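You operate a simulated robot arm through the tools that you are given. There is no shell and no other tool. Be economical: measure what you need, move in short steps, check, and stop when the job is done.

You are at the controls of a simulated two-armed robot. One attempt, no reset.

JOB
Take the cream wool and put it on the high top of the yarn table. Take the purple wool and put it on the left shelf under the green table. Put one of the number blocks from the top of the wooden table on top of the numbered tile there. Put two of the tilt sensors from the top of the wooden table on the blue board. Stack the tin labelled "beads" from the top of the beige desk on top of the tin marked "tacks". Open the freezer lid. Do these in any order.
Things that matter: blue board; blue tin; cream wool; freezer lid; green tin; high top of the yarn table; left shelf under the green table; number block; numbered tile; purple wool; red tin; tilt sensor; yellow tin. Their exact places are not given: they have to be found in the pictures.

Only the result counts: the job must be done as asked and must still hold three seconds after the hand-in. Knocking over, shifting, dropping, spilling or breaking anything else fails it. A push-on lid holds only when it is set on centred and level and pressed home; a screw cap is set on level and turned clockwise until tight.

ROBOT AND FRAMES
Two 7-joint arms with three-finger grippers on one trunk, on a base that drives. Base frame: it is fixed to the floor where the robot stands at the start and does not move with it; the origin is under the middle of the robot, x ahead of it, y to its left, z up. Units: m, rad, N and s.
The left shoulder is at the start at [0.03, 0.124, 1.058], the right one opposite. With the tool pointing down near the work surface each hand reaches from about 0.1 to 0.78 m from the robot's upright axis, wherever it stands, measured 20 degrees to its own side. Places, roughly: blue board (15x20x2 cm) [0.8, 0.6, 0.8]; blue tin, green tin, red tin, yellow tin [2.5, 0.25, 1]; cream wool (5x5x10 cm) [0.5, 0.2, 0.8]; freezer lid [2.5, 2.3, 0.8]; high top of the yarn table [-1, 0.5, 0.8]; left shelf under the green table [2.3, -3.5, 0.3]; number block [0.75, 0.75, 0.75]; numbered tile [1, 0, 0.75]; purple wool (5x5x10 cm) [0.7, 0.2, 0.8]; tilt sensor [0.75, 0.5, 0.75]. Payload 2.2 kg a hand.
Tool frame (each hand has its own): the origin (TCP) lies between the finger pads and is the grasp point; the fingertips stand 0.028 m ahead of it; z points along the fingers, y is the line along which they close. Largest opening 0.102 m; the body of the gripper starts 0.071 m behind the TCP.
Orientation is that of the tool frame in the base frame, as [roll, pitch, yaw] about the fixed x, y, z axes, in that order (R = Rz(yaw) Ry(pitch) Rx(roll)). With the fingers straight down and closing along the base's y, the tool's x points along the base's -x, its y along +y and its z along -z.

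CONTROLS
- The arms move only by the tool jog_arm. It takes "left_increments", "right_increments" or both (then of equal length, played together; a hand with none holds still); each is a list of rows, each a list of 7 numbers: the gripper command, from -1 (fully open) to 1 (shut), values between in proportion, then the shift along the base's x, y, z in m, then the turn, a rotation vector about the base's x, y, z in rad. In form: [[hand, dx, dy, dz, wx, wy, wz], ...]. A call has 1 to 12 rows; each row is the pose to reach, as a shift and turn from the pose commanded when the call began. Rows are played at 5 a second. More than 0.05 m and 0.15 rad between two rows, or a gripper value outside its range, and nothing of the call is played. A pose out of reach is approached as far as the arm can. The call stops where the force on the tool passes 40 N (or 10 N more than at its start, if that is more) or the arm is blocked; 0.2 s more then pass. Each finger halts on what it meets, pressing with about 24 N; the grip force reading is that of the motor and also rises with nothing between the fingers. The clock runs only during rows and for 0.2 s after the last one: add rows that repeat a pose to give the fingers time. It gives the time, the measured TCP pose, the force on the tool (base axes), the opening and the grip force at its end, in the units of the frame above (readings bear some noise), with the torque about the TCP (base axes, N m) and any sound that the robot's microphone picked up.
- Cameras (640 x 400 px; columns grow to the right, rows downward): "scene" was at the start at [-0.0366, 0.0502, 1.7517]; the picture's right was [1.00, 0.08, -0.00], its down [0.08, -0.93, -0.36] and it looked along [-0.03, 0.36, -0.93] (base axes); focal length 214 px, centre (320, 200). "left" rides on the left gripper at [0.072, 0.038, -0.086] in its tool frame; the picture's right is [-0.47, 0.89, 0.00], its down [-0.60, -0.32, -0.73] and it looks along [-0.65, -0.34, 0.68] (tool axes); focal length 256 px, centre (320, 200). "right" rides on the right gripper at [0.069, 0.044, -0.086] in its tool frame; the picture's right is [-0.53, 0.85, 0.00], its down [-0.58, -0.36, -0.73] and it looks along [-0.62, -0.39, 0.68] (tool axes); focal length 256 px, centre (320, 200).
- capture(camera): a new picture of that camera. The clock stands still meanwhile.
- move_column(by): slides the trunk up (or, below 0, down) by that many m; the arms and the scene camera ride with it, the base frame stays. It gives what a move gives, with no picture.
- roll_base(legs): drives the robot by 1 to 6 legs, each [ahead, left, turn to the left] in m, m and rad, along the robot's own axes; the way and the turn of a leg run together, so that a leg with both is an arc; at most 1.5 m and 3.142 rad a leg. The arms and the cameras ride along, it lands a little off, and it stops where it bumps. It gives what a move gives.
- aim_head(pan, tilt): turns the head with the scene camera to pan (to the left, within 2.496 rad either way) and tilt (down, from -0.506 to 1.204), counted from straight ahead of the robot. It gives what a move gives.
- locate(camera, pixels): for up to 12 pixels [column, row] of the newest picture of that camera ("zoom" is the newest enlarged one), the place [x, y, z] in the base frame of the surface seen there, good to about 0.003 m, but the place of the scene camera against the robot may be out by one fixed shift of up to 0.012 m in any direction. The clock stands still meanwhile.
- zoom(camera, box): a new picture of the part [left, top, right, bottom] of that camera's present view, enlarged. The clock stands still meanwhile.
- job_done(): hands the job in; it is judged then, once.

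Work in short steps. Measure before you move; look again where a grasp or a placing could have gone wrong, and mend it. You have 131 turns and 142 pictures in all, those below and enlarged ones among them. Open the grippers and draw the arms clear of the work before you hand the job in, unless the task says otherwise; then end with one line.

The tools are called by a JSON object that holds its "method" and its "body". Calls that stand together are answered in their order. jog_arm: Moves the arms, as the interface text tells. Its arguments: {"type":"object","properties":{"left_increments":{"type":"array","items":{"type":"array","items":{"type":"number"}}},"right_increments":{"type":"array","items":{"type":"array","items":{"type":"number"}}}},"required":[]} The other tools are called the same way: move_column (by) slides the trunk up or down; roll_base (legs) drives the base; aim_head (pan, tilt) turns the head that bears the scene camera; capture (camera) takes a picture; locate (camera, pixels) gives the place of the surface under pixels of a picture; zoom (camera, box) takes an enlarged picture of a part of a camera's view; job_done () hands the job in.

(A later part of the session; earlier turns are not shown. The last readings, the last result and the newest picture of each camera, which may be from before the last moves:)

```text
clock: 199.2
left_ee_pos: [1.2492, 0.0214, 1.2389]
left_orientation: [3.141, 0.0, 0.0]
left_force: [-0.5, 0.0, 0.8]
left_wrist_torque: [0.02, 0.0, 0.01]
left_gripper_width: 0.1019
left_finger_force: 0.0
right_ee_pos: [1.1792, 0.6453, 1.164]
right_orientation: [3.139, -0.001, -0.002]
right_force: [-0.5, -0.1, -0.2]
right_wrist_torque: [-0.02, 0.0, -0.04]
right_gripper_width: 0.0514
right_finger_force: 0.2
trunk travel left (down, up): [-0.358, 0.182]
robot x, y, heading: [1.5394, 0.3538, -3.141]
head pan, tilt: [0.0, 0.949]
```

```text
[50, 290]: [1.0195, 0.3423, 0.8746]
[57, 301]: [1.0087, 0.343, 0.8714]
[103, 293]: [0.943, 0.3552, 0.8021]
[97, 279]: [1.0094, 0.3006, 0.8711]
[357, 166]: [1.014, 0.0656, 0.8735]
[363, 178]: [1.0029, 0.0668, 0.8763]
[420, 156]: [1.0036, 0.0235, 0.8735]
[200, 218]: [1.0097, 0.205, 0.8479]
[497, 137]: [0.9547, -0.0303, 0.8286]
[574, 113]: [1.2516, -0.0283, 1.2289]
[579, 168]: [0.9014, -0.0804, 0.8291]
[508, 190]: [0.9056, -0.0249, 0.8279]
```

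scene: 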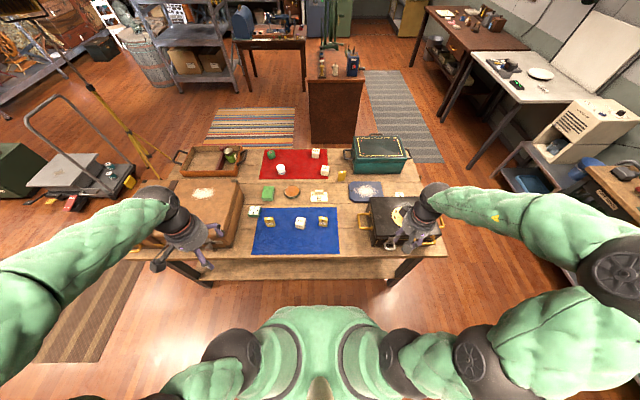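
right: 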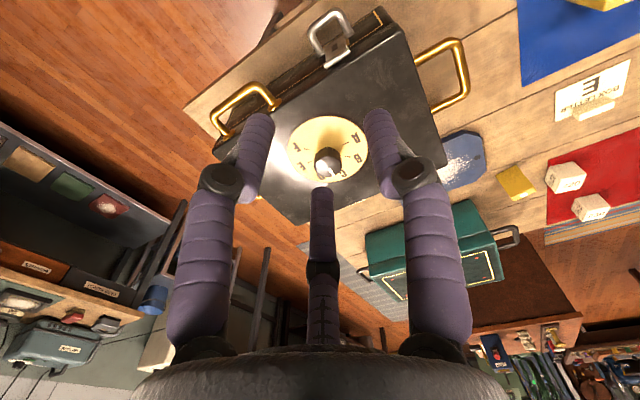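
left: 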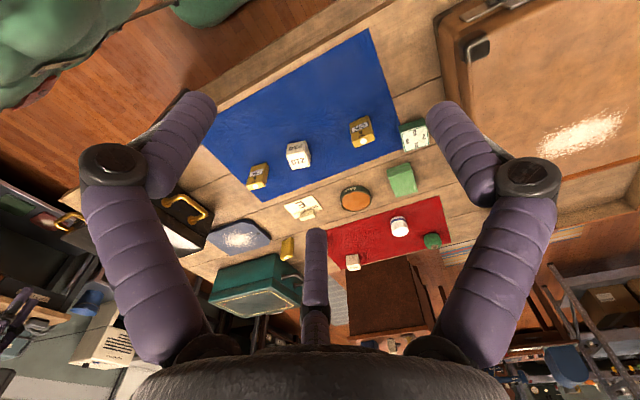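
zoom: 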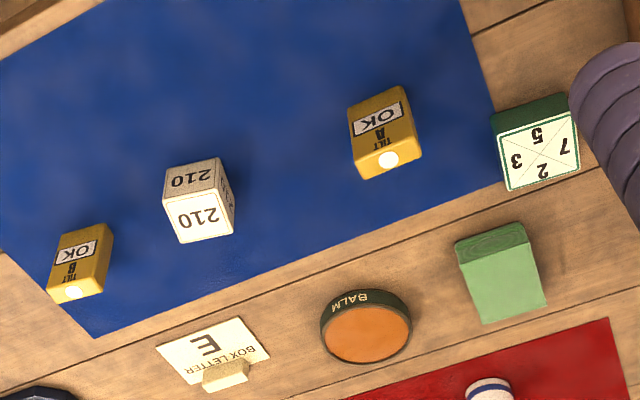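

B centre ≈(1.009,0.322), A ≈(1.006,0.044), block 210 ≈(1.010,0.205), tile ≈(0.928,-0.054) top 0.829. Move the right hand above sensor B.

{"method": "jog_arm", "body": {"right_increments": [[-1, -0.021, -0.04, 0, 0, 0, 0], [-1, -0.042, -0.08, 0, 0, 0, 0], [-1, -0.063, -0.12, 0, 0, 0, 0], [-1, -0.085, -0.16, 0, 0, 0, 0], [-1, -0.106, -0.2, 0, 0, 0, 0], [-1, -0.127, -0.24, 0, 0, 0, 0], [-1, -0.148, -0.28, 0, 0, 0, 0], [-1, -0.17, -0.323, 0, 0, 0, 0], [-1, -0.17, -0.323, -0.05, 0, 0, 0], [-1, -0.17, -0.323, -0.1, 0, 0, 0], [-1, -0.17, -0.323, -0.15, 0, 0, 0], [-1, -0.17, -0.323, -0.19, 0, 0, 0]]}}

{"method": "zoom", "body": {"camera": "right", "box": [200, 0, 440, 150]}}

```text
clock: 201.8
left_ee_pos: [1.2491, 0.022, 1.2385]
left_orientation: [-3.141, 0.0, -0.001]
left_force: [-0.7, -0.5, -0.3]
left_wrist_torque: [0.02, 0.0, 0.0]
left_gripper_width: 0.102
left_finger_force: 0.1
right_ee_pos: [1.0093, 0.3219, 0.9735]
right_orientation: [3.139, -0.001, 0.0]
right_force: [-0.2, -1.1, -0.3]
right_wrist_torque: [-0.01, -0.04, 0.04]
right_gripper_width: 0.1018
right_finger_force: 0.0
trunk travel left (down, up): [-0.358, 0.182]
robot x, y, heading: [1.5404, 0.355, 3.14]
head pan, tilt: [0.0, 0.949]
```

```text
2.67 times, centred on (320, 75) of right
```

zoom: 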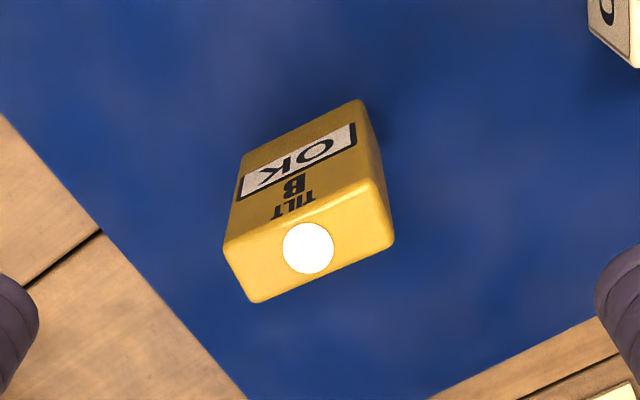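

Locate the top face corners for the exact centre.

{"method": "locate", "body": {"camera": "zoom", "pixels": [[308, 248], [228, 245], [258, 296], [388, 242], [362, 186]]}}

```text
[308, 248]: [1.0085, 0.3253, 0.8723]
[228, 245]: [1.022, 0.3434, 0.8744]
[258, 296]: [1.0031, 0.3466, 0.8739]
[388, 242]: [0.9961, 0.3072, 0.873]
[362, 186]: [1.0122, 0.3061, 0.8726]
```

Centre (1.0085,0.3257), yawed ≈ −0.21 rad; align, descend, grip, lift.

{"method": "jog_arm", "body": {"right_increments": [[-1, -0.001, 0.004, -0.02, 0, 0, -0.1], [-1, -0.001, 0.004, -0.06, 0, 0, -0.21], [-1, -0.001, 0.004, -0.1, 0, 0, -0.21], [-1, -0.001, 0.004, -0.125, 0, 0, -0.21], [-1, -0.001, 0.004, -0.125, 0, 0, -0.21], [0, -0.001, 0.004, -0.125, 0, 0, -0.21], [1, -0.001, 0.004, -0.125, 0, 0, -0.21], [1, -0.001, 0.004, -0.125, 0, 0, -0.21], [1, -0.001, 0.004, -0.125, 0, 0, -0.21], [1, -0.001, 0.004, -0.09, 0, 0, -0.21], [1, -0.001, 0.004, -0.05, 0, 0, -0.21], [1, -0.001, 0.004, -0.01, 0, 0, -0.21]]}}

{"method": "capture", "body": {"camera": "right"}}

```text
clock: 204.4
left_ee_pos: [1.2501, 0.022, 1.2395]
left_orientation: [3.141, 0.001, 0.0]
left_force: [0.3, -0.1, -0.3]
left_wrist_torque: [0.0, 0.02, -0.04]
left_gripper_width: 0.1018
left_finger_force: 0.1
right_ee_pos: [1.0097, 0.3272, 0.9656]
right_orientation: [3.14, -0.003, -0.21]
right_force: [0.2, 0.6, -0.4]
right_wrist_torque: [-0.01, 0.02, 0.01]
right_gripper_width: 0.0241
right_finger_force: 23.8
trunk travel left (down, up): [-0.358, 0.182]
robot x, y, heading: [1.5385, 0.3549, -3.142]
head pan, tilt: [0.0, 0.949]
```

```text
62 pictures are left
```

right: 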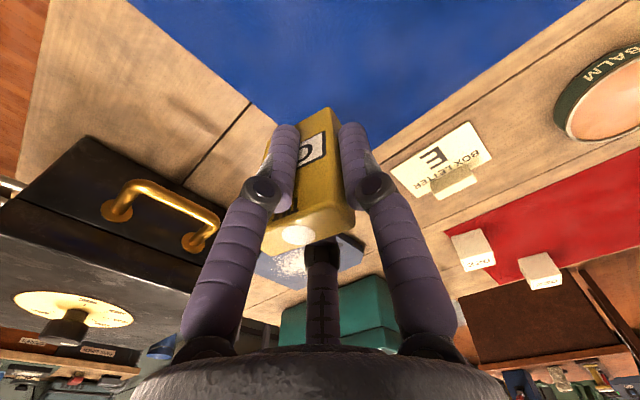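

Width 0.024 is narrower than expected; look closer at how it is held.

{"method": "zoom", "body": {"camera": "right", "box": [220, 80, 420, 280]}}

{"method": "zoom", "body": {"camera": "scene", "box": [270, 180, 370, 250]}}

```text
2.00 times, centred on (320, 180) of right
```

zoom: 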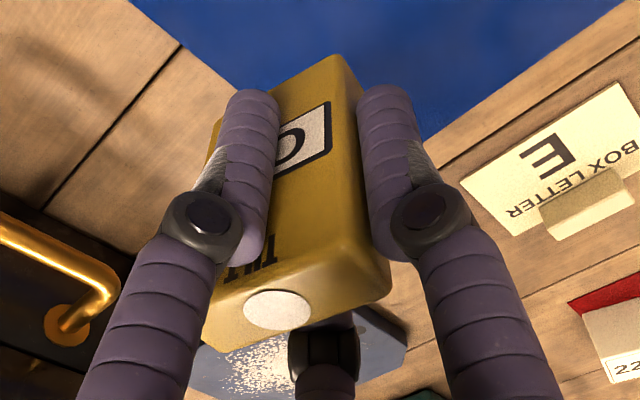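

```text
5.71 times, centred on (320, 215) of scene
```

zoom: 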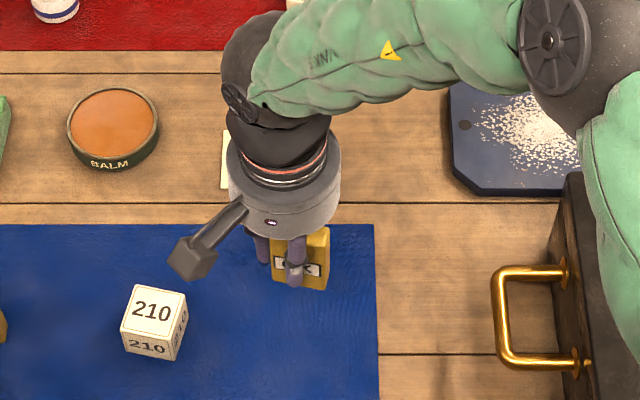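

The grip looks diagonal. Set it straight back down, open, and look again.

{"method": "jog_arm", "body": {"right_increments": [[1, 0, 0, -0.04, 0, 0, 0], [1, 0, 0, -0.08, 0, 0, 0], [1, 0, 0, -0.105, 0, 0, 0], [1, 0, 0, -0.114, 0, 0, 0], [1, 0, 0, -0.114, 0, 0, 0]]}}

{"method": "zoom", "body": {"camera": "right", "box": [220, 60, 420, 260]}}

```text
clock: 205.6
left_ee_pos: [1.2495, 0.0217, 1.2389]
left_orientation: [-3.141, -0.002, 0.001]
left_force: [0.2, -0.7, 0.4]
left_wrist_torque: [0.0, -0.01, 0.01]
left_gripper_width: 0.102
left_finger_force: 0.0
right_ee_pos: [1.009, 0.327, 0.8519]
right_orientation: [3.14, 0.0, -0.211]
right_force: [-0.1, -0.3, -0.8]
right_wrist_torque: [0.01, 0.03, 0.0]
right_gripper_width: 0.0239
right_finger_force: 23.6
trunk travel left (down, up): [-0.358, 0.182]
robot x, y, heading: [1.5405, 0.3527, -3.142]
head pan, tilt: [0.0, 0.949]
```

```text
2.00 times, centred on (320, 160) of right
```

zoom: 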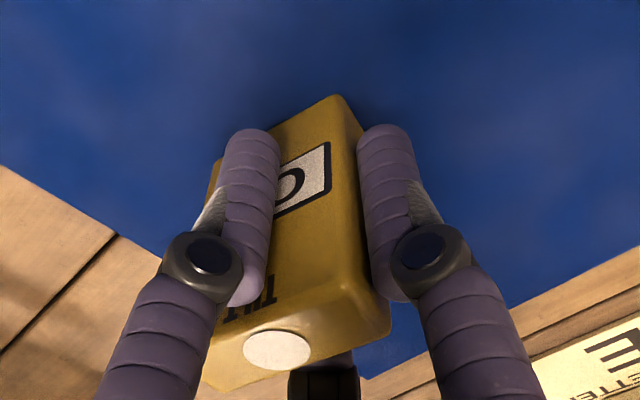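

Open here and re-image to see its true pose.

{"method": "jog_arm", "body": {"right_increments": [[1, 0, 0, -0.005, 0, 0, 0], [0.3, 0, 0, -0.005, 0, 0, 0], [-1, 0, 0, -0.005, 0, 0, 0], [-1, 0, 0, -0.005, 0, 0, 0], [-1, 0, 0, 0.035, 0, 0, 0], [-1, 0, 0, 0.08, 0, 0, 0], [-1, 0, 0, 0.12, 0, 0, 0]]}}

{"method": "zoom", "body": {"camera": "right", "box": [200, 0, 440, 150]}}

{"method": "zoom", "body": {"camera": "left", "box": [230, 95, 350, 215]}}

```text
clock: 207.2
left_ee_pos: [1.251, 0.0209, 1.2385]
left_orientation: [-3.141, 0.0, 0.0]
left_force: [-0.3, -0.7, -0.7]
left_wrist_torque: [0.02, 0.01, -0.01]
left_gripper_width: 0.1019
left_finger_force: 0.1
right_ee_pos: [1.0094, 0.3282, 0.9721]
right_orientation: [3.14, 0.001, -0.211]
right_force: [0.2, -0.6, -0.1]
right_wrist_torque: [-0.01, 0.02, 0.0]
right_gripper_width: 0.1017
right_finger_force: 0.2
trunk travel left (down, up): [-0.358, 0.182]
robot x, y, heading: [1.5363, 0.3565, -3.145]
head pan, tilt: [0.0, 0.949]
```

```text
2.67 times, centred on (320, 75) of right
```

zoom: 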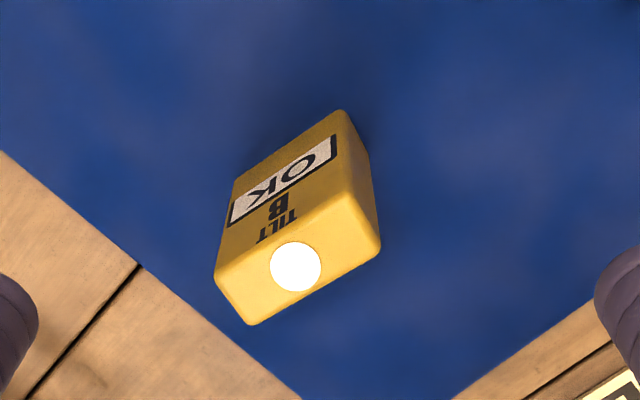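

```text
3.33 times, centred on (290, 155) of left
```

zoom: 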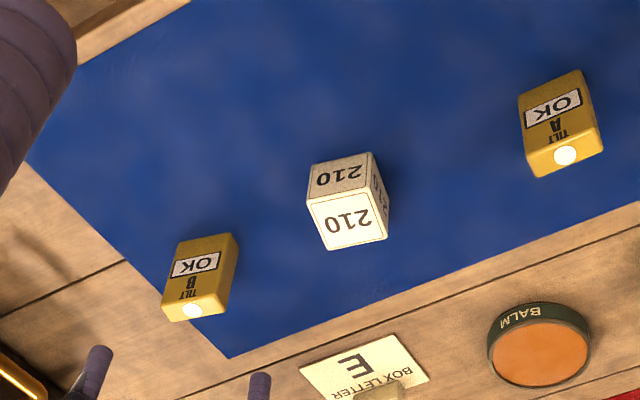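

Standing fine. Re-locate its top corners.

{"method": "locate", "body": {"camera": "zoom", "pixels": [[190, 311], [164, 314], [175, 320], [224, 312], [226, 296]]}}

{"method": "zoom", "body": {"camera": "right", "box": [260, 30, 360, 130]}}

```text
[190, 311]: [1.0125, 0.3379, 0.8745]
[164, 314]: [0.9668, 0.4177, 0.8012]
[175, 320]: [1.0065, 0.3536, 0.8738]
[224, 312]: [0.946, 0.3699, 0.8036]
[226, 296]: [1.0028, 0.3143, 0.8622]
```

```text
4.00 times, centred on (310, 80) of right
```

zoom: 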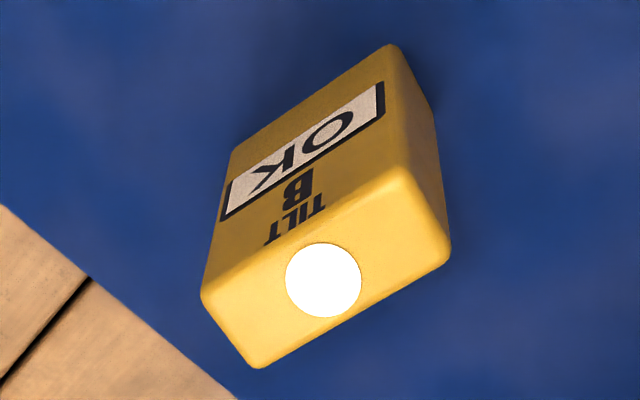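

{"method": "locate", "body": {"camera": "zoom", "pixels": [[323, 280], [205, 292], [252, 362], [445, 252], [402, 172], [290, 190], [372, 100], [238, 190]]}}

```text
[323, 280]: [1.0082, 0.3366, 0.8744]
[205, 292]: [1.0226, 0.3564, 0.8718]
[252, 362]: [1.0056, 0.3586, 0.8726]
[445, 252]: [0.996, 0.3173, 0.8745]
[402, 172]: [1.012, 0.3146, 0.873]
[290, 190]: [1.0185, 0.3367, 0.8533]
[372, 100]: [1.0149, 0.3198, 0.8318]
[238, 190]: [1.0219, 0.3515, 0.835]
```

Sensor stands at (1.009,0.337), 0.042 wide × 0.018 thick. I'll instead grip it across its thickness: rotate the right hand −1.61 rad at height.

{"method": "jog_arm", "body": {"right_increments": [[-1, 0, 0.002, 0.01, 0, 0, -0.146], [-1, 0, 0.004, 0.01, 0, 0, -0.292], [-1, 0, 0.006, 0.01, 0, 0, -0.438], [-1, 0, 0.008, 0.01, 0, 0, -0.584], [-1, 0, 0.009, 0.01, 0, 0, -0.73], [-1, 0, 0.009, 0.01, 0, 0, -0.876], [-1, 0, 0.009, 0.01, 0, 0, -1.022], [-1, 0, 0.009, 0.01, 0, 0, -1.168], [-1, 0, 0.009, 0.01, 0, 0, -1.314], [-1, 0, 0.009, 0.01, 0, 0, -1.46], [-1, 0, 0.009, 0.01, 0, 0, -1.605], [-1, 0, 0.009, 0.01, 0, 0, -1.605]]}}

{"method": "capture", "body": {"camera": "right"}}

```text
clock: 209.8
left_ee_pos: [1.2498, 0.0225, 1.2392]
left_orientation: [-3.141, 0.0, -0.002]
left_force: [0.3, -0.1, -0.9]
left_wrist_torque: [0.01, 0.0, -0.02]
left_gripper_width: 0.1022
left_finger_force: 0.0
right_ee_pos: [1.008, 0.3351, 0.9822]
right_orientation: [3.141, 0.001, -1.82]
right_force: [-0.5, 0.1, 0.4]
right_wrist_torque: [-0.04, -0.01, -0.01]
right_gripper_width: 0.102
right_finger_force: 0.1
trunk travel left (down, up): [-0.358, 0.182]
robot x, y, heading: [1.5369, 0.3517, -3.141]
head pan, tilt: [0.0, 0.949]
```

```text
55 pictures are left
```

right: 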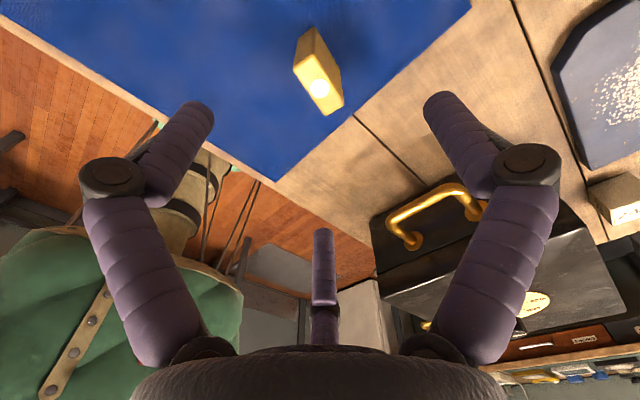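

The sensor is centred between the fingers, thin side across. Descend, grip, lift and check the lamp/label.

{"method": "jog_arm", "body": {"right_increments": [[-1, 0.001, 0.0015, -0.04, 0, 0, 0], [-1, 0.001, 0.0015, -0.08, 0, 0, 0], [-1, 0.001, 0.0015, -0.12, 0, 0, 0], [-1, 0.001, 0.0015, -0.136, 0, 0, 0], [-1, 0.001, 0.0015, -0.136, 0, 0, 0], [0.3, 0.001, 0.0015, -0.136, 0, 0, 0], [1, 0.001, 0.0015, -0.136, 0, 0, 0], [1, 0.001, 0.0015, -0.136, 0, 0, 0], [1, 0.001, 0.0015, -0.136, 0, 0, 0], [1, 0.001, 0.0015, -0.1, 0, 0, 0], [1, 0.001, 0.0015, -0.06, 0, 0, 0], [1, 0.001, 0.0015, -0.02, 0, 0, 0]]}}

{"method": "capture", "body": {"camera": "right"}}

```text
clock: 212.4
left_ee_pos: [1.2508, 0.0214, 1.2387]
left_orientation: [-3.14, 0.002, 0.0]
left_force: [-0.1, 0.7, 0.0]
left_wrist_torque: [-0.02, -0.02, 0.0]
left_gripper_width: 0.102
left_finger_force: 0.1
right_ee_pos: [1.0119, 0.3368, 0.9622]
right_orientation: [3.141, -0.001, -1.817]
right_force: [0.6, -0.7, -0.6]
right_wrist_torque: [0.02, 0.05, -0.02]
right_gripper_width: 0.0241
right_finger_force: 23.9
trunk travel left (down, up): [-0.358, 0.182]
robot x, y, heading: [1.5403, 0.3536, -3.142]
head pan, tilt: [0.0, 0.949]
```

```text
54 pictures are left
```

right: 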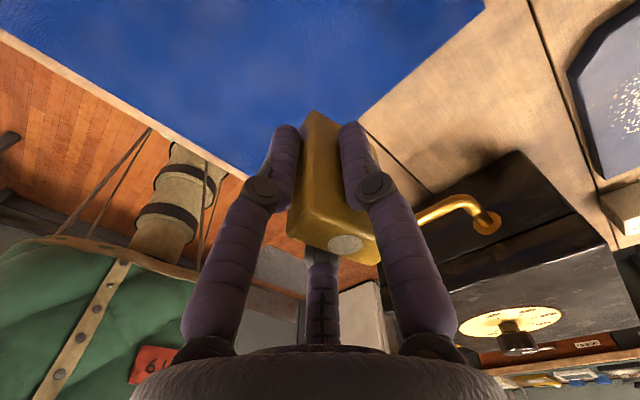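

Held firmly. Raise a little and shift the base toward the board.

{"method": "jog_arm", "body": {"right_increments": [[1, 0, 0, 0.04, 0, 0, 0], [1, 0, 0, 0.08, 0, 0, 0]]}}

{"method": "roll_base", "body": {"legs": [[0.03, -0.1, 0]]}}

{"method": "jog_arm", "body": {"right_increments": [[1, -0.03, 0.03, 0, 0, 0, 0], [1, -0.06, 0.06, 0, 0, 0, 0], [1, -0.09, 0.09, 0, 0, 0, 0], [1, -0.12, 0.12, 0, 0, 0, 0], [1, -0.15, 0.15, 0, 0, 0, 0], [1, -0.17, 0.18, 0, 0, 0, 0], [1, -0.17, 0.18, -0.03, 0, 0, 0], [1, -0.17, 0.18, -0.06, 0, 0, 0], [1, -0.17, 0.18, -0.06, 0, 0, 0]]}}

{"method": "capture", "body": {"camera": "scene"}}

{"method": "capture", "body": {"camera": "right"}}

```text
clock: 213.0
left_ee_pos: [1.2502, 0.0218, 1.2379]
left_orientation: [3.141, 0.0, 0.001]
left_force: [0.6, -0.4, -1.4]
left_wrist_torque: [0.01, 0.01, 0.0]
left_gripper_width: 0.102
left_finger_force: 0.0
right_ee_pos: [1.0111, 0.3374, 1.0432]
right_orientation: [3.141, 0.003, -1.815]
right_force: [-0.3, -0.3, -1.0]
right_wrist_torque: [0.01, 0.05, 0.0]
right_gripper_width: 0.024
right_finger_force: 23.6
trunk travel left (down, up): [-0.358, 0.182]
robot x, y, heading: [1.5405, 0.3537, -3.141]
head pan, tilt: [0.0, 0.949]
```

```text
clock: 214.2
left_ee_pos: [1.2192, 0.1232, 1.2389]
left_orientation: [-3.142, 0.0, -0.001]
left_force: [-0.6, 0.7, -0.4]
left_wrist_torque: [-0.02, -0.02, 0.0]
left_gripper_width: 0.102
left_finger_force: 0.0
right_ee_pos: [0.9803, 0.4387, 1.0427]
right_orientation: [3.14, 0.001, -1.818]
right_force: [0.7, -0.4, -1.2]
right_wrist_torque: [-0.06, 0.01, 0.01]
right_gripper_width: 0.0241
right_finger_force: 23.9
trunk travel left (down, up): [-0.358, 0.182]
robot x, y, heading: [1.5105, 0.455, 3.138]
head pan, tilt: [0.0, 0.949]
```

```text
clock: 216.2
left_ee_pos: [1.2208, 0.1216, 1.2389]
left_orientation: [-3.141, 0.002, 0.001]
left_force: [-0.4, 0.0, -0.2]
left_wrist_torque: [0.03, 0.0, -0.03]
left_gripper_width: 0.1015
left_finger_force: 0.0
right_ee_pos: [0.8103, 0.6189, 0.9833]
right_orientation: [3.139, 0.0, -1.817]
right_force: [0.2, -0.8, -0.7]
right_wrist_torque: [-0.02, 0.02, -0.03]
right_gripper_width: 0.0236
right_finger_force: 24.5
trunk travel left (down, up): [-0.358, 0.182]
robot x, y, heading: [1.508, 0.4548, 3.144]
head pan, tilt: [0.0, 0.949]
```

```text
53 pictures are left
```

scene: 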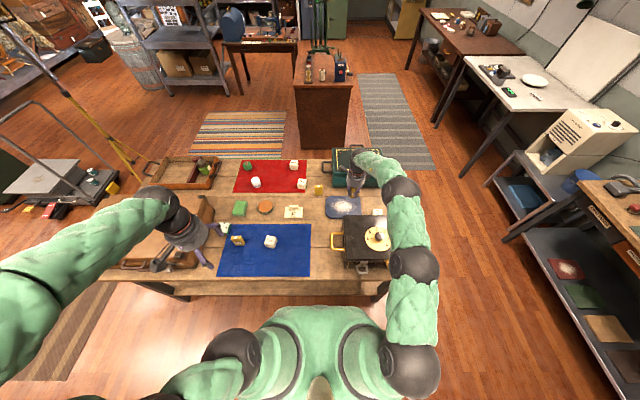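

```text
52 pictures are left
```

right: 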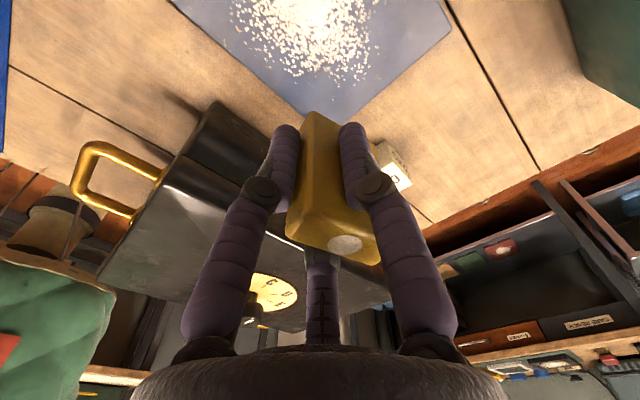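

Locate the board's edges from here to choose the exact spot.

{"method": "locate", "body": {"camera": "right", "pixels": [[310, 110], [380, 95], [440, 40], [448, 18], [290, 95], [210, 35], [180, 8], [330, 30]]}}

{"method": "zoom", "body": {"camera": "scene", "box": [300, 170, 420, 270]}}

```text
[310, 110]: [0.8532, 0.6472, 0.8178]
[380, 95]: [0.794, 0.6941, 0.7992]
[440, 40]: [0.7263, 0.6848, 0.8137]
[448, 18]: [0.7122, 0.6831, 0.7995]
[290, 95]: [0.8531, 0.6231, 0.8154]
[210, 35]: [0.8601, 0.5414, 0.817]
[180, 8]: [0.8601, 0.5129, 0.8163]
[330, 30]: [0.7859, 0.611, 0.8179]
```

```text
4.00 times, centred on (360, 220) of scene
```

zoom: 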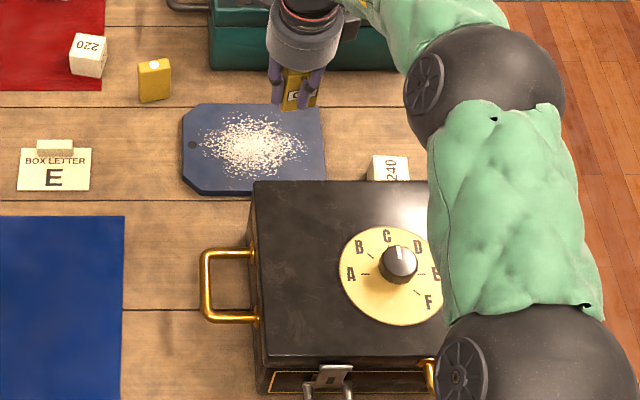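

Spot (0.81,0.62) is well inside the board (x 0.71–0.86, y up to 0.69). Lower to just above, checking force.

{"method": "jog_arm", "body": {"right_increments": [[1, 0, 0, -0.03, 0, 0, 0], [1, 0, 0, -0.06, 0, 0, 0], [1, 0, 0, -0.09, 0, 0, 0], [1, 0, 0, -0.11, 0, 0, 0], [1, 0, 0, -0.116, 0, 0, 0], [1, 0, 0, -0.12, 0, 0, 0], [1, 0, 0, -0.124, 0, 0, 0], [1, 0, 0, -0.124, 0, 0, 0]]}}

{"method": "zoom", "body": {"camera": "scene", "box": [300, 170, 420, 270]}}

```text
clock: 218.0
left_ee_pos: [1.2201, 0.1211, 1.2391]
left_orientation: [3.141, 0.002, -0.001]
left_force: [0.5, -0.2, -0.8]
left_wrist_torque: [0.02, 0.01, -0.02]
left_gripper_width: 0.1021
left_finger_force: 0.2
right_ee_pos: [0.8107, 0.619, 0.8609]
right_orientation: [3.138, 0.0, -1.817]
right_force: [0.5, 0.3, 10.8]
right_wrist_torque: [-0.08, -0.1, -0.01]
right_gripper_width: 0.024
right_finger_force: 24.1
trunk travel left (down, up): [-0.358, 0.182]
robot x, y, heading: [1.5104, 0.454, 3.142]
head pan, tilt: [0.0, 0.949]
```

```text
4.00 times, centred on (360, 220) of scene
```

zoom: 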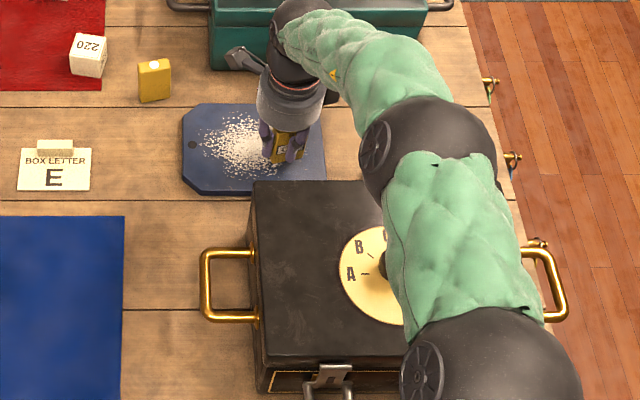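

Contact at 11 N on the board. Release and rise.

{"method": "jog_arm", "body": {"right_increments": [[1, 0, 0, 0.001, 0, 0, 0], [0.6, 0, 0, 0.001, 0, 0, 0], [0, 0, 0, 0.001, 0, 0, 0], [-0.4, 0, 0, 0.001, 0, 0, 0], [-0.4, 0, 0, 0.001, 0, 0, 0], [-0.4, 0, 0, 0.04, 0, 0, 0], [-0.4, 0, 0, 0.08, 0, 0, 0], [-0.4, 0, 0, 0.12, 0, 0, 0], [-0.4, 0, 0, 0.16, 0, 0, 0], [-0.4, 0, 0, 0.2, 0, 0, 0]]}}

{"method": "zoom", "body": {"camera": "right", "box": [200, 0, 440, 150]}}

```text
clock: 220.2
left_ee_pos: [1.2198, 0.121, 1.2385]
left_orientation: [-3.141, 0.0, 0.0]
left_force: [0.4, -0.7, -0.9]
left_wrist_torque: [-0.01, 0.02, 0.01]
left_gripper_width: 0.1019
left_finger_force: 0.1
right_ee_pos: [0.8113, 0.6172, 1.058]
right_orientation: [3.141, 0.0, -1.818]
right_force: [0.0, -0.1, -0.4]
right_wrist_torque: [0.03, 0.04, -0.01]
right_gripper_width: 0.0715
right_finger_force: 0.1
trunk travel left (down, up): [-0.358, 0.182]
robot x, y, heading: [1.5105, 0.4536, 3.143]
head pan, tilt: [0.0, 0.949]
```

```text
2.67 times, centred on (320, 75) of right
```

zoom: 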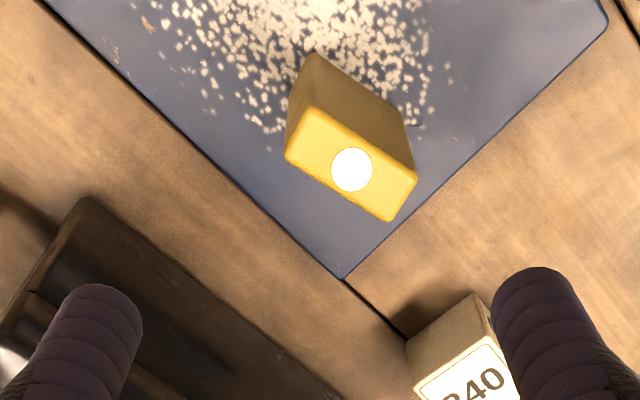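

Sensor B stands on the board. Retract over the table and drive to y≈0.12 for sensor A.

{"method": "jog_arm", "body": {"right_increments": [[-1, 0.03, -0.03, 0.02, 0, 0, 0], [-1, 0.06, -0.06, 0.03, 0, 0, 0], [-1, 0.09, -0.09, 0.03, 0, 0, 0], [-1, 0.12, -0.12, 0.03, 0, 0, 0], [-1, 0.15, -0.15, 0.03, 0, 0, 0], [-1, 0.18, -0.18, 0.03, 0, 0, 0], [-1, 0.195, -0.2, 0.03, 0, 0, 0]]}}

{"method": "roll_base", "body": {"legs": [[0, 0.36, 0]]}}

{"method": "capture", "body": {"camera": "right"}}

```text
clock: 221.8
left_ee_pos: [1.2196, 0.1213, 1.2386]
left_orientation: [-3.141, -0.001, 0.0]
left_force: [0.2, 0.7, -0.4]
left_wrist_torque: [-0.01, 0.0, 0.02]
left_gripper_width: 0.1017
left_finger_force: 0.0
right_ee_pos: [1.0051, 0.418, 1.0887]
right_orientation: [3.14, 0.001, -1.819]
right_force: [-0.3, 0.9, 0.4]
right_wrist_torque: [0.03, 0.02, 0.01]
right_gripper_width: 0.102
right_finger_force: 0.0
trunk travel left (down, up): [-0.358, 0.182]
robot x, y, heading: [1.5058, 0.4526, 3.144]
head pan, tilt: [0.0, 0.949]
```

```text
clock: 224.1
left_ee_pos: [1.2168, -0.236, 1.239]
left_orientation: [-3.14, -0.002, -0.006]
left_force: [-0.5, -0.4, 0.0]
left_wrist_torque: [0.04, -0.02, -0.01]
left_gripper_width: 0.1019
left_finger_force: 0.0
right_ee_pos: [1.0048, 0.0608, 1.0885]
right_orientation: [3.141, 0.001, -1.822]
right_force: [-0.4, 0.2, 0.0]
right_wrist_torque: [0.01, 0.0, -0.01]
right_gripper_width: 0.1021
right_finger_force: 0.1
trunk travel left (down, up): [-0.358, 0.182]
robot x, y, heading: [1.5071, 0.0972, 3.134]
head pan, tilt: [0.0, 0.949]
```

```text
48 pictures are left
```

right: 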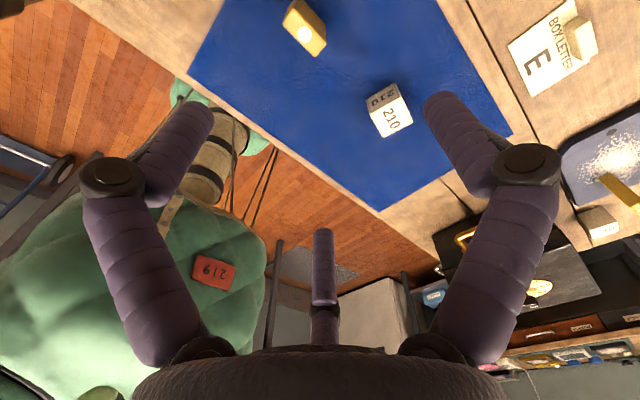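

Zoom on sensor A in the hand view.

{"method": "zoom", "body": {"camera": "right", "box": [265, 0, 345, 60]}}

```text
6.67 times, centred on (305, 30) of right
```

zoom: 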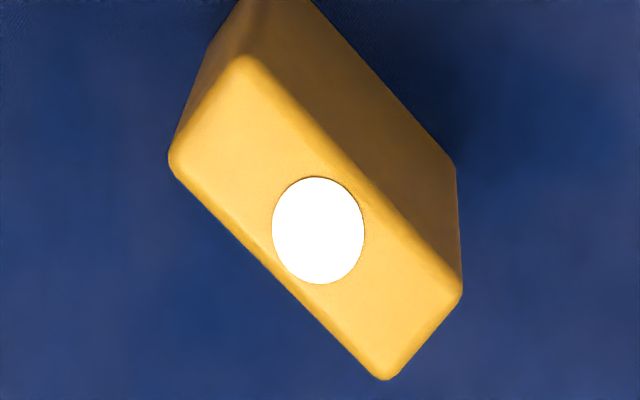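

{"method": "locate", "body": {"camera": "zoom", "pixels": [[318, 230], [240, 65], [178, 155], [385, 372], [455, 290]]}}

```text
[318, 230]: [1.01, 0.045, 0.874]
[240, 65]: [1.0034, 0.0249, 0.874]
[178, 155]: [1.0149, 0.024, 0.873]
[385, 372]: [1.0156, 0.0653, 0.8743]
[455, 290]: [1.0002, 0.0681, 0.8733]
```

Centre (1.009,0.0455), nearly square to the table. Rotate +0.28, descend and grip, lift.

{"method": "jog_arm", "body": {"right_increments": [[-1, 0.002, -0.008, -0.04, 0, 0, 0.14], [-1, 0.004, -0.0153, -0.085, 0, 0, 0.28], [-1, 0.004, -0.0153, -0.13, 0, 0, 0.28], [-1, 0.004, -0.0153, -0.175, 0, 0, 0.28], [-1, 0.004, -0.0153, -0.215, 0, 0, 0.28], [-1, 0.004, -0.0153, -0.2425, 0, 0, 0.28], [-1, 0.004, -0.0153, -0.2425, 0, 0, 0.28], [0.3, 0.004, -0.0153, -0.2425, 0, 0, 0.28], [1, 0.004, -0.0153, -0.2425, 0, 0, 0.28], [1, 0.004, -0.0153, -0.2425, 0, 0, 0.28], [1, 0.004, -0.0153, -0.2425, 0, 0, 0.28], [1, 0.004, -0.0153, -0.2, 0, 0, 0.28]]}}

{"method": "capture", "body": {"camera": "right"}}

```text
clock: 226.7
left_ee_pos: [1.2188, -0.2357, 1.2389]
left_orientation: [-3.141, 0.003, -0.006]
left_force: [-0.4, 0.9, -0.3]
left_wrist_torque: [0.0, 0.02, -0.02]
left_gripper_width: 0.1018
left_finger_force: 0.0
right_ee_pos: [1.0105, 0.0472, 0.889]
right_orientation: [3.14, 0.001, -1.541]
right_force: [0.5, -0.5, -0.9]
right_wrist_torque: [0.02, 0.05, 0.01]
right_gripper_width: 0.0239
right_finger_force: 24.4
trunk travel left (down, up): [-0.358, 0.182]
robot x, y, heading: [1.506, 0.0948, 3.134]
head pan, tilt: [0.0, 0.949]
```

```text
46 pictures are left
```

right: 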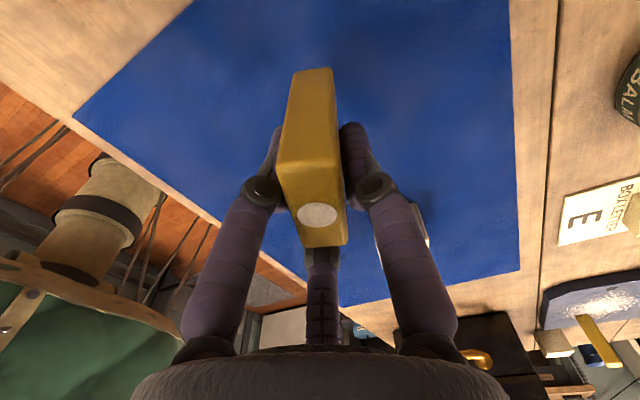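

Sensor A held. Raise, drive back to y≈0.455 and move over the board at (0.805,0.53).

{"method": "jog_arm", "body": {"right_increments": [[1, 0, 0, 0.05, 0, 0, 0], [1, 0, 0, 0.1, 0, 0, 0], [1, 0, 0, 0.15, 0, 0, 0]]}}

{"method": "roll_base", "body": {"legs": [[0, -0.36, 0.007]]}}

```text
clock: 227.5
left_ee_pos: [1.2192, -0.236, 1.2395]
left_orientation: [-3.141, 0.003, -0.006]
left_force: [0.0, 0.0, -0.1]
left_wrist_torque: [-0.01, 0.02, -0.02]
left_gripper_width: 0.1018
left_finger_force: 0.1
right_ee_pos: [1.0095, 0.0477, 1.038]
right_orientation: [3.14, 0.0, -1.541]
right_force: [-0.5, 0.1, -2.0]
right_wrist_torque: [0.03, -0.01, -0.02]
right_gripper_width: 0.024
right_finger_force: 24.0
trunk travel left (down, up): [-0.358, 0.182]
robot x, y, heading: [1.5095, 0.0981, 3.134]
head pan, tilt: [0.0, 0.949]
```

```text
clock: 229.8
left_ee_pos: [1.2211, 0.1201, 1.2398]
left_orientation: [3.141, 0.0, 0.002]
left_force: [-0.3, 1.1, -1.3]
left_wrist_torque: [0.0, 0.03, 0.02]
left_gripper_width: 0.1019
left_finger_force: 0.0
right_ee_pos: [1.0089, 0.4024, 1.0374]
right_orientation: [3.139, -0.001, -1.536]
right_force: [-0.4, 0.1, -0.8]
right_wrist_torque: [-0.02, 0.03, -0.01]
right_gripper_width: 0.0237
right_finger_force: 23.9
trunk travel left (down, up): [-0.358, 0.182]
robot x, y, heading: [1.5094, 0.4489, -3.142]
head pan, tilt: [0.0, 0.949]
```

Move over the board and partly down, then check clearance to B.

{"method": "jog_arm", "body": {"right_increments": [[1, -0.035, 0.022, 0, 0, 0, 0], [1, -0.07, 0.044, 0, 0, 0, 0], [1, -0.105, 0.066, 0, 0, 0, 0], [1, -0.14, 0.088, 0, 0, 0, 0], [1, -0.175, 0.11, 0, 0, 0, 0], [1, -0.204, 0.128, 0, 0, 0, 0], [1, -0.204, 0.128, -0.045, 0, 0, 0], [1, -0.204, 0.128, -0.09, 0, 0, 0], [1, -0.204, 0.128, -0.13, 0, 0, 0], [1, -0.204, 0.128, -0.13, 0, 0, 0]]}}

{"method": "capture", "body": {"camera": "right"}}

{"method": "zoom", "body": {"camera": "scene", "box": [290, 170, 410, 250]}}

```text
clock: 232.0
left_ee_pos: [1.2213, 0.1192, 1.2395]
left_orientation: [3.142, 0.001, 0.001]
left_force: [0.6, 1.2, 1.0]
left_wrist_torque: [-0.01, -0.01, 0.01]
left_gripper_width: 0.1023
left_finger_force: 0.0
right_ee_pos: [0.805, 0.53, 0.9081]
right_orientation: [3.138, 0.001, -1.536]
right_force: [-0.6, -0.8, 0.1]
right_wrist_torque: [0.0, 0.0, -0.04]
right_gripper_width: 0.0238
right_finger_force: 24.3
trunk travel left (down, up): [-0.358, 0.182]
robot x, y, heading: [1.5097, 0.452, -3.139]
head pan, tilt: [0.0, 0.949]
```

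```text
45 pictures are left
```

right: 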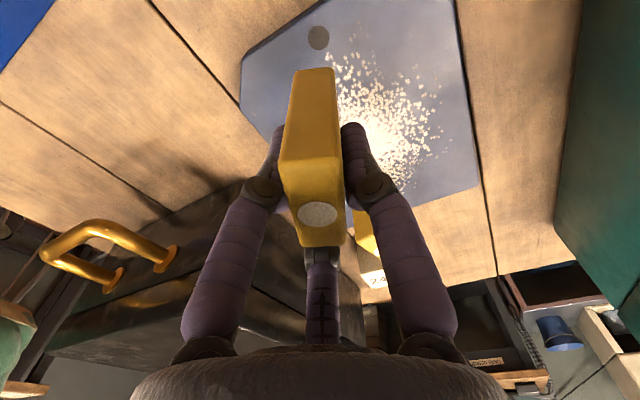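

```text
5.00 times, centred on (350, 210) of scene
```

zoom: 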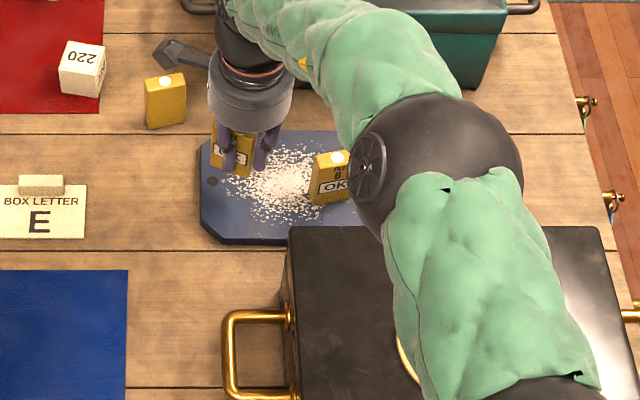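

A is held near its +y side, so shift +0.012 in y, then lower to contact.

{"method": "jog_arm", "body": {"right_increments": [[1, 0, 0.012, 0, 0, 0, 0], [1, 0, 0.012, -0.02, 0, 0, 0], [1, 0, 0.012, -0.036, 0, 0, 0], [1, 0, 0.012, -0.042, 0, 0, 0], [1, 0, 0.012, -0.046, 0, 0, 0], [1, 0, 0.012, -0.048, 0, 0, 0], [1, 0, 0.012, -0.048, 0, 0, 0]]}}

```text
clock: 233.6
left_ee_pos: [1.2204, 0.1189, 1.2395]
left_orientation: [-3.141, 0.003, 0.001]
left_force: [-0.9, 0.2, -0.8]
left_wrist_torque: [0.01, -0.01, -0.01]
left_gripper_width: 0.1019
left_finger_force: 0.0
right_ee_pos: [0.8045, 0.5418, 0.8618]
right_orientation: [3.136, 0.001, -1.537]
right_force: [0.3, 0.2, 6.4]
right_wrist_torque: [0.04, -0.11, -0.01]
right_gripper_width: 0.0239
right_finger_force: 24.3
trunk travel left (down, up): [-0.358, 0.182]
robot x, y, heading: [1.5104, 0.45, -3.14]
head pan, tilt: [0.0, 0.949]
```

Contact. Release and rise.

{"method": "jog_arm", "body": {"right_increments": [[1, 0, 0, 0, 0, 0, 0], [0.6, 0, 0, 0, 0, 0, 0], [0, 0, 0, 0, 0, 0, 0], [-0.4, 0, 0, 0, 0, 0, 0], [-0.4, 0, 0, 0, 0, 0, 0], [-0.4, 0, 0, 0.04, 0, 0, 0], [-0.4, 0, 0, 0.08, 0, 0, 0], [-0.4, 0, 0, 0.12, 0, 0, 0], [-0.4, 0, 0, 0.16, 0, 0, 0], [-0.4, 0.03, -0.03, 0.2, 0, 0, 0]]}}

{"method": "capture", "body": {"camera": "right"}}

{"method": "zoom", "body": {"camera": "scene", "box": [290, 170, 410, 250]}}

```text
refused: row 10 steps farther than a row can; nothing moved
```

```text
43 pictures are left
```

right: 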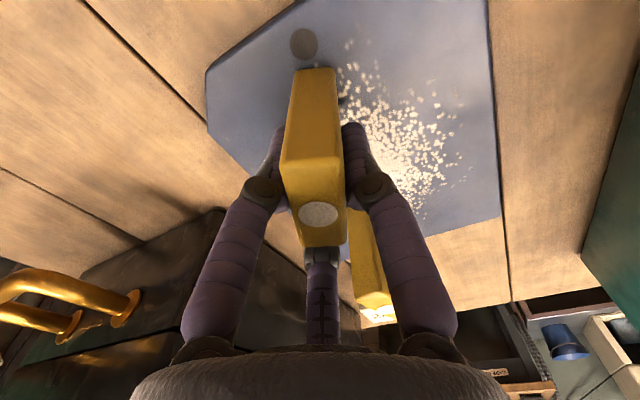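

```text
5.00 times, centred on (350, 210) of scene
```

zoom: 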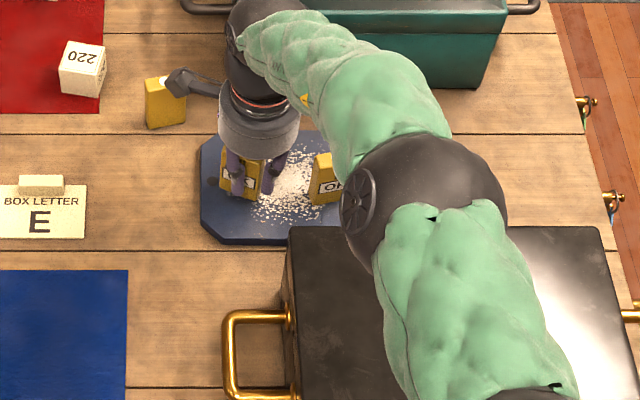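

On the board; release with shorter steps.

{"method": "jog_arm", "body": {"right_increments": [[1, 0, 0, 0, 0, 0, 0], [0.6, 0, 0, 0, 0, 0, 0], [0, 0, 0, 0, 0, 0, 0], [-0.4, 0, 0, 0, 0, 0, 0], [-0.4, 0, 0, 0, 0, 0, 0], [-0.4, 0, 0, 0.04, 0, 0, 0], [-0.4, 0, 0, 0.08, 0, 0, 0], [-0.4, 0, 0, 0.12, 0, 0, 0], [-0.4, 0, 0, 0.16, 0, 0, 0], [-0.4, 0.02, 0, 0.2, 0, 0, 0], [-0.4, 0.06, 0, 0.22, 0, 0, 0], [-0.4, 0.1, 0, 0.22, 0, 0, 0]]}}

{"method": "zoom", "body": {"camera": "scene", "box": [290, 170, 410, 250]}}

{"method": "capture", "body": {"camera": "right"}}

```text
clock: 236.2
left_ee_pos: [1.2211, 0.1193, 1.2386]
left_orientation: [3.14, 0.002, 0.002]
left_force: [-0.4, -0.4, 1.3]
left_wrist_torque: [-0.03, 0.06, 0.0]
left_gripper_width: 0.1016
left_finger_force: 0.0
right_ee_pos: [0.9054, 0.5405, 1.0806]
right_orientation: [3.137, -0.001, -1.536]
right_force: [0.6, 0.0, 0.8]
right_wrist_torque: [-0.01, 0.03, -0.02]
right_gripper_width: 0.0715
right_finger_force: 0.0
trunk travel left (down, up): [-0.358, 0.182]
robot x, y, heading: [1.5152, 0.4536, -3.138]
head pan, tilt: [0.0, 0.949]
```

```text
5.00 times, centred on (350, 210) of scene
```

zoom: 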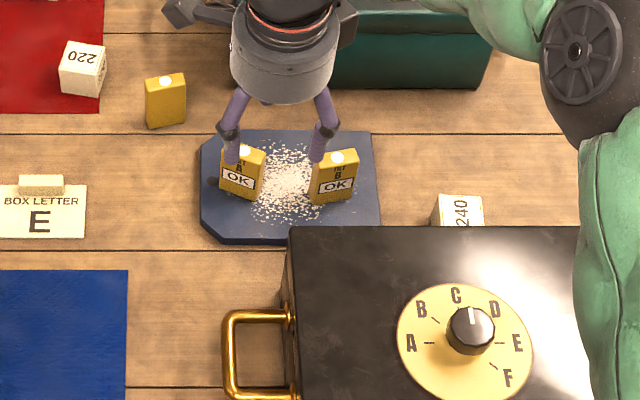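

```text
40 pictures are left
```

right: 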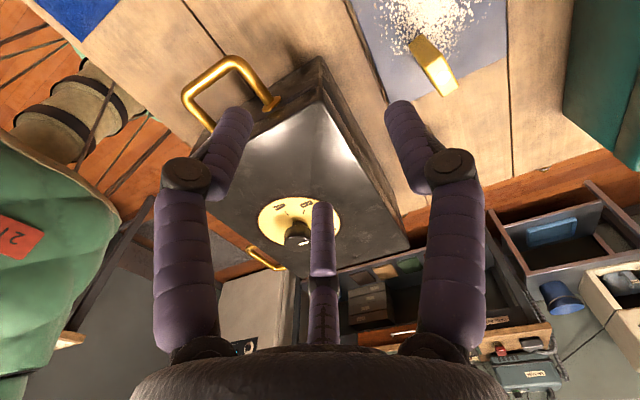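

Both sensors stand on the board showing OK. Retract the right arm and drive left for the block/tile with the left hand.

{"method": "jog_arm", "body": {"right_increments": [[-0.4, 0.04, 0.01, 0.01, 0, 0, 0], [-0.4, 0.08, 0.03, 0.02, 0, 0, 0], [-0.4, 0.12, 0.05, 0.03, 0, 0, 0], [-0.4, 0.16, 0.07, 0.04, 0, 0, 0], [-0.4, 0.2, 0.09, 0.05, 0, 0, 0], [-0.4, 0.24, 0.11, 0.05, 0, 0, 0]]}}

{"method": "roll_base", "body": {"legs": [[0, 0.33, 0]]}}

{"method": "jog_arm", "body": {"left_increments": [[-1, -0.03, 0.04, -0.01, 0, 0, 0], [-1, -0.06, 0.08, -0.02, 0, 0, 0], [-1, -0.09, 0.12, -0.03, 0, 0, 0], [-1, -0.12, 0.16, -0.05, 0, 0, 0], [-1, -0.15, 0.2, -0.07, 0, 0, 0], [-1, -0.17, 0.24, -0.09, 0, 0, 0], [-1, -0.19, 0.28, -0.11, 0, 0, 0], [-1, -0.2, 0.32, -0.13, 0, 0, 0], [-1, -0.2, 0.36, -0.15, 0, 0, 0], [-1, -0.2, 0.4, -0.17, 0, 0, 0], [-1, -0.2, 0.41, -0.18, 0, 0, 0]]}}

{"method": "capture", "body": {"camera": "left"}}

```text
clock: 237.6
left_ee_pos: [1.2227, 0.1198, 1.2396]
left_orientation: [-3.14, 0.0, 0.002]
left_force: [0.6, 0.1, -0.7]
left_wrist_torque: [-0.02, 0.02, -0.03]
left_gripper_width: 0.1022
left_finger_force: 0.0
right_ee_pos: [1.1468, 0.6522, 1.1302]
right_orientation: [3.139, -0.001, -1.535]
right_force: [-0.2, -0.7, 0.2]
right_wrist_torque: [-0.01, 0.06, -0.02]
right_gripper_width: 0.0715
right_finger_force: 0.1
trunk travel left (down, up): [-0.358, 0.182]
robot x, y, heading: [1.5061, 0.4525, -3.138]
head pan, tilt: [0.0, 0.949]
```

```text
clock: 239.8
left_ee_pos: [1.2214, -0.21, 1.2375]
left_orientation: [-3.141, 0.0, 0.004]
left_force: [0.2, -0.2, -0.2]
left_wrist_torque: [-0.01, -0.01, 0.02]
left_gripper_width: 0.1021
left_finger_force: 0.0
right_ee_pos: [1.1458, 0.3222, 1.1298]
right_orientation: [3.14, 0.0, -1.535]
right_force: [0.0, -0.1, 1.1]
right_wrist_torque: [0.02, -0.01, 0.0]
right_gripper_width: 0.0713
right_finger_force: 0.0
trunk travel left (down, up): [-0.358, 0.182]
robot x, y, heading: [1.5112, 0.1239, -3.142]
head pan, tilt: [0.0, 0.949]
```

```text
refused: row 1 steps farther than a row can; nothing moved
```

```text
39 pictures are left
```

left: 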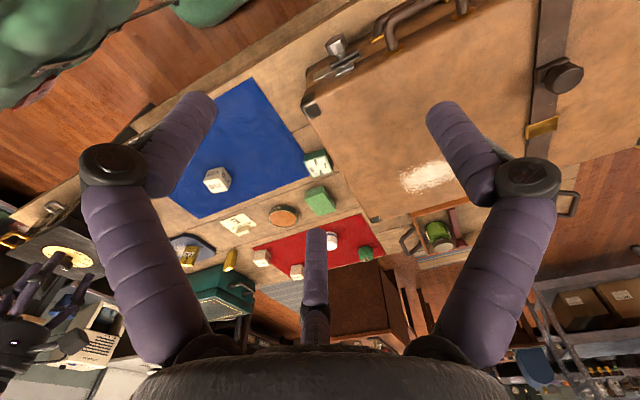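

Shorter steps; move the right hand outward at the same time.

{"method": "jog_arm", "body": {"left_increments": [[-1, -0.018, 0.036, -0.017, 0, 0, 0], [-1, -0.036, 0.072, -0.034, 0, 0, 0], [-1, -0.054, 0.108, -0.051, 0, 0, 0], [-1, -0.072, 0.144, -0.068, 0, 0, 0], [-1, -0.09, 0.18, -0.085, 0, 0, 0], [-1, -0.108, 0.216, -0.102, 0, 0, 0], [-1, -0.126, 0.252, -0.119, 0, 0, 0], [-1, -0.144, 0.288, -0.136, 0, 0, 0], [-1, -0.162, 0.324, -0.153, 0, 0, 0], [-1, -0.18, 0.36, -0.17, 0, 0, 0], [-1, -0.198, 0.395, -0.187, 0, 0, 0], [-1, -0.211, 0.415, -0.205, 0, 0, 0]], "right_increments": [[-0.4, 0.02, 0.03, 0.01, 0, 0, 0], [-0.4, 0.04, 0.06, 0.02, 0, 0, 0], [-0.4, 0.05, 0.09, 0.03, 0, 0, 0], [-0.4, 0.05, 0.12, 0.03, 0, 0, 0], [-0.4, 0.05, 0.15, 0.03, 0, 0, 0], [-0.4, 0.05, 0.15, 0.03, 0, 0, 0], [-0.4, 0.05, 0.15, 0.03, 0, 0, 0], [-0.4, 0.05, 0.15, 0.03, 0, 0, 0], [-0.4, 0.05, 0.15, 0.03, 0, 0, 0], [-0.4, 0.05, 0.15, 0.03, 0, 0, 0], [-0.4, 0.05, 0.15, 0.03, 0, 0, 0], [-0.4, 0.05, 0.15, 0.03, 0, 0, 0]]}}

{"method": "zoom", "body": {"camera": "left", "box": [200, 0, 440, 150]}}

```text
clock: 242.4
left_ee_pos: [1.0095, 0.2059, 1.0338]
left_orientation: [3.141, 0.001, 0.003]
left_force: [0.1, 0.4, 1.0]
left_wrist_torque: [-0.01, -0.01, 0.02]
left_gripper_width: 0.1019
left_finger_force: 0.1
right_ee_pos: [1.1957, 0.4735, 1.1607]
right_orientation: [3.139, 0.0, -1.534]
right_force: [0.6, 0.3, -0.1]
right_wrist_torque: [0.01, -0.03, 0.02]
right_gripper_width: 0.0714
right_finger_force: 0.1
trunk travel left (down, up): [-0.358, 0.182]
robot x, y, heading: [1.5073, 0.1234, -3.14]
head pan, tilt: [0.0, 0.949]
```

```text
2.67 times, centred on (320, 75) of left
```

zoom: 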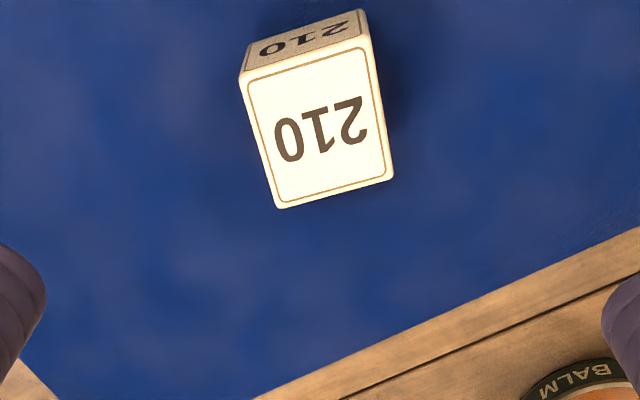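

Locate the block's top corners.

{"method": "locate", "body": {"camera": "zoom", "pixels": [[320, 128], [246, 82], [368, 50], [390, 175], [280, 203], [300, 47]]}}

```text
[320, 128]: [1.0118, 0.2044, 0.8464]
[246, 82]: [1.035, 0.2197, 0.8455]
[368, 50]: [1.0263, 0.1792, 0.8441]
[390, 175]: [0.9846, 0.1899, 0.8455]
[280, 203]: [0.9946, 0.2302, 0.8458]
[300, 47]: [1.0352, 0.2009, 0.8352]
```

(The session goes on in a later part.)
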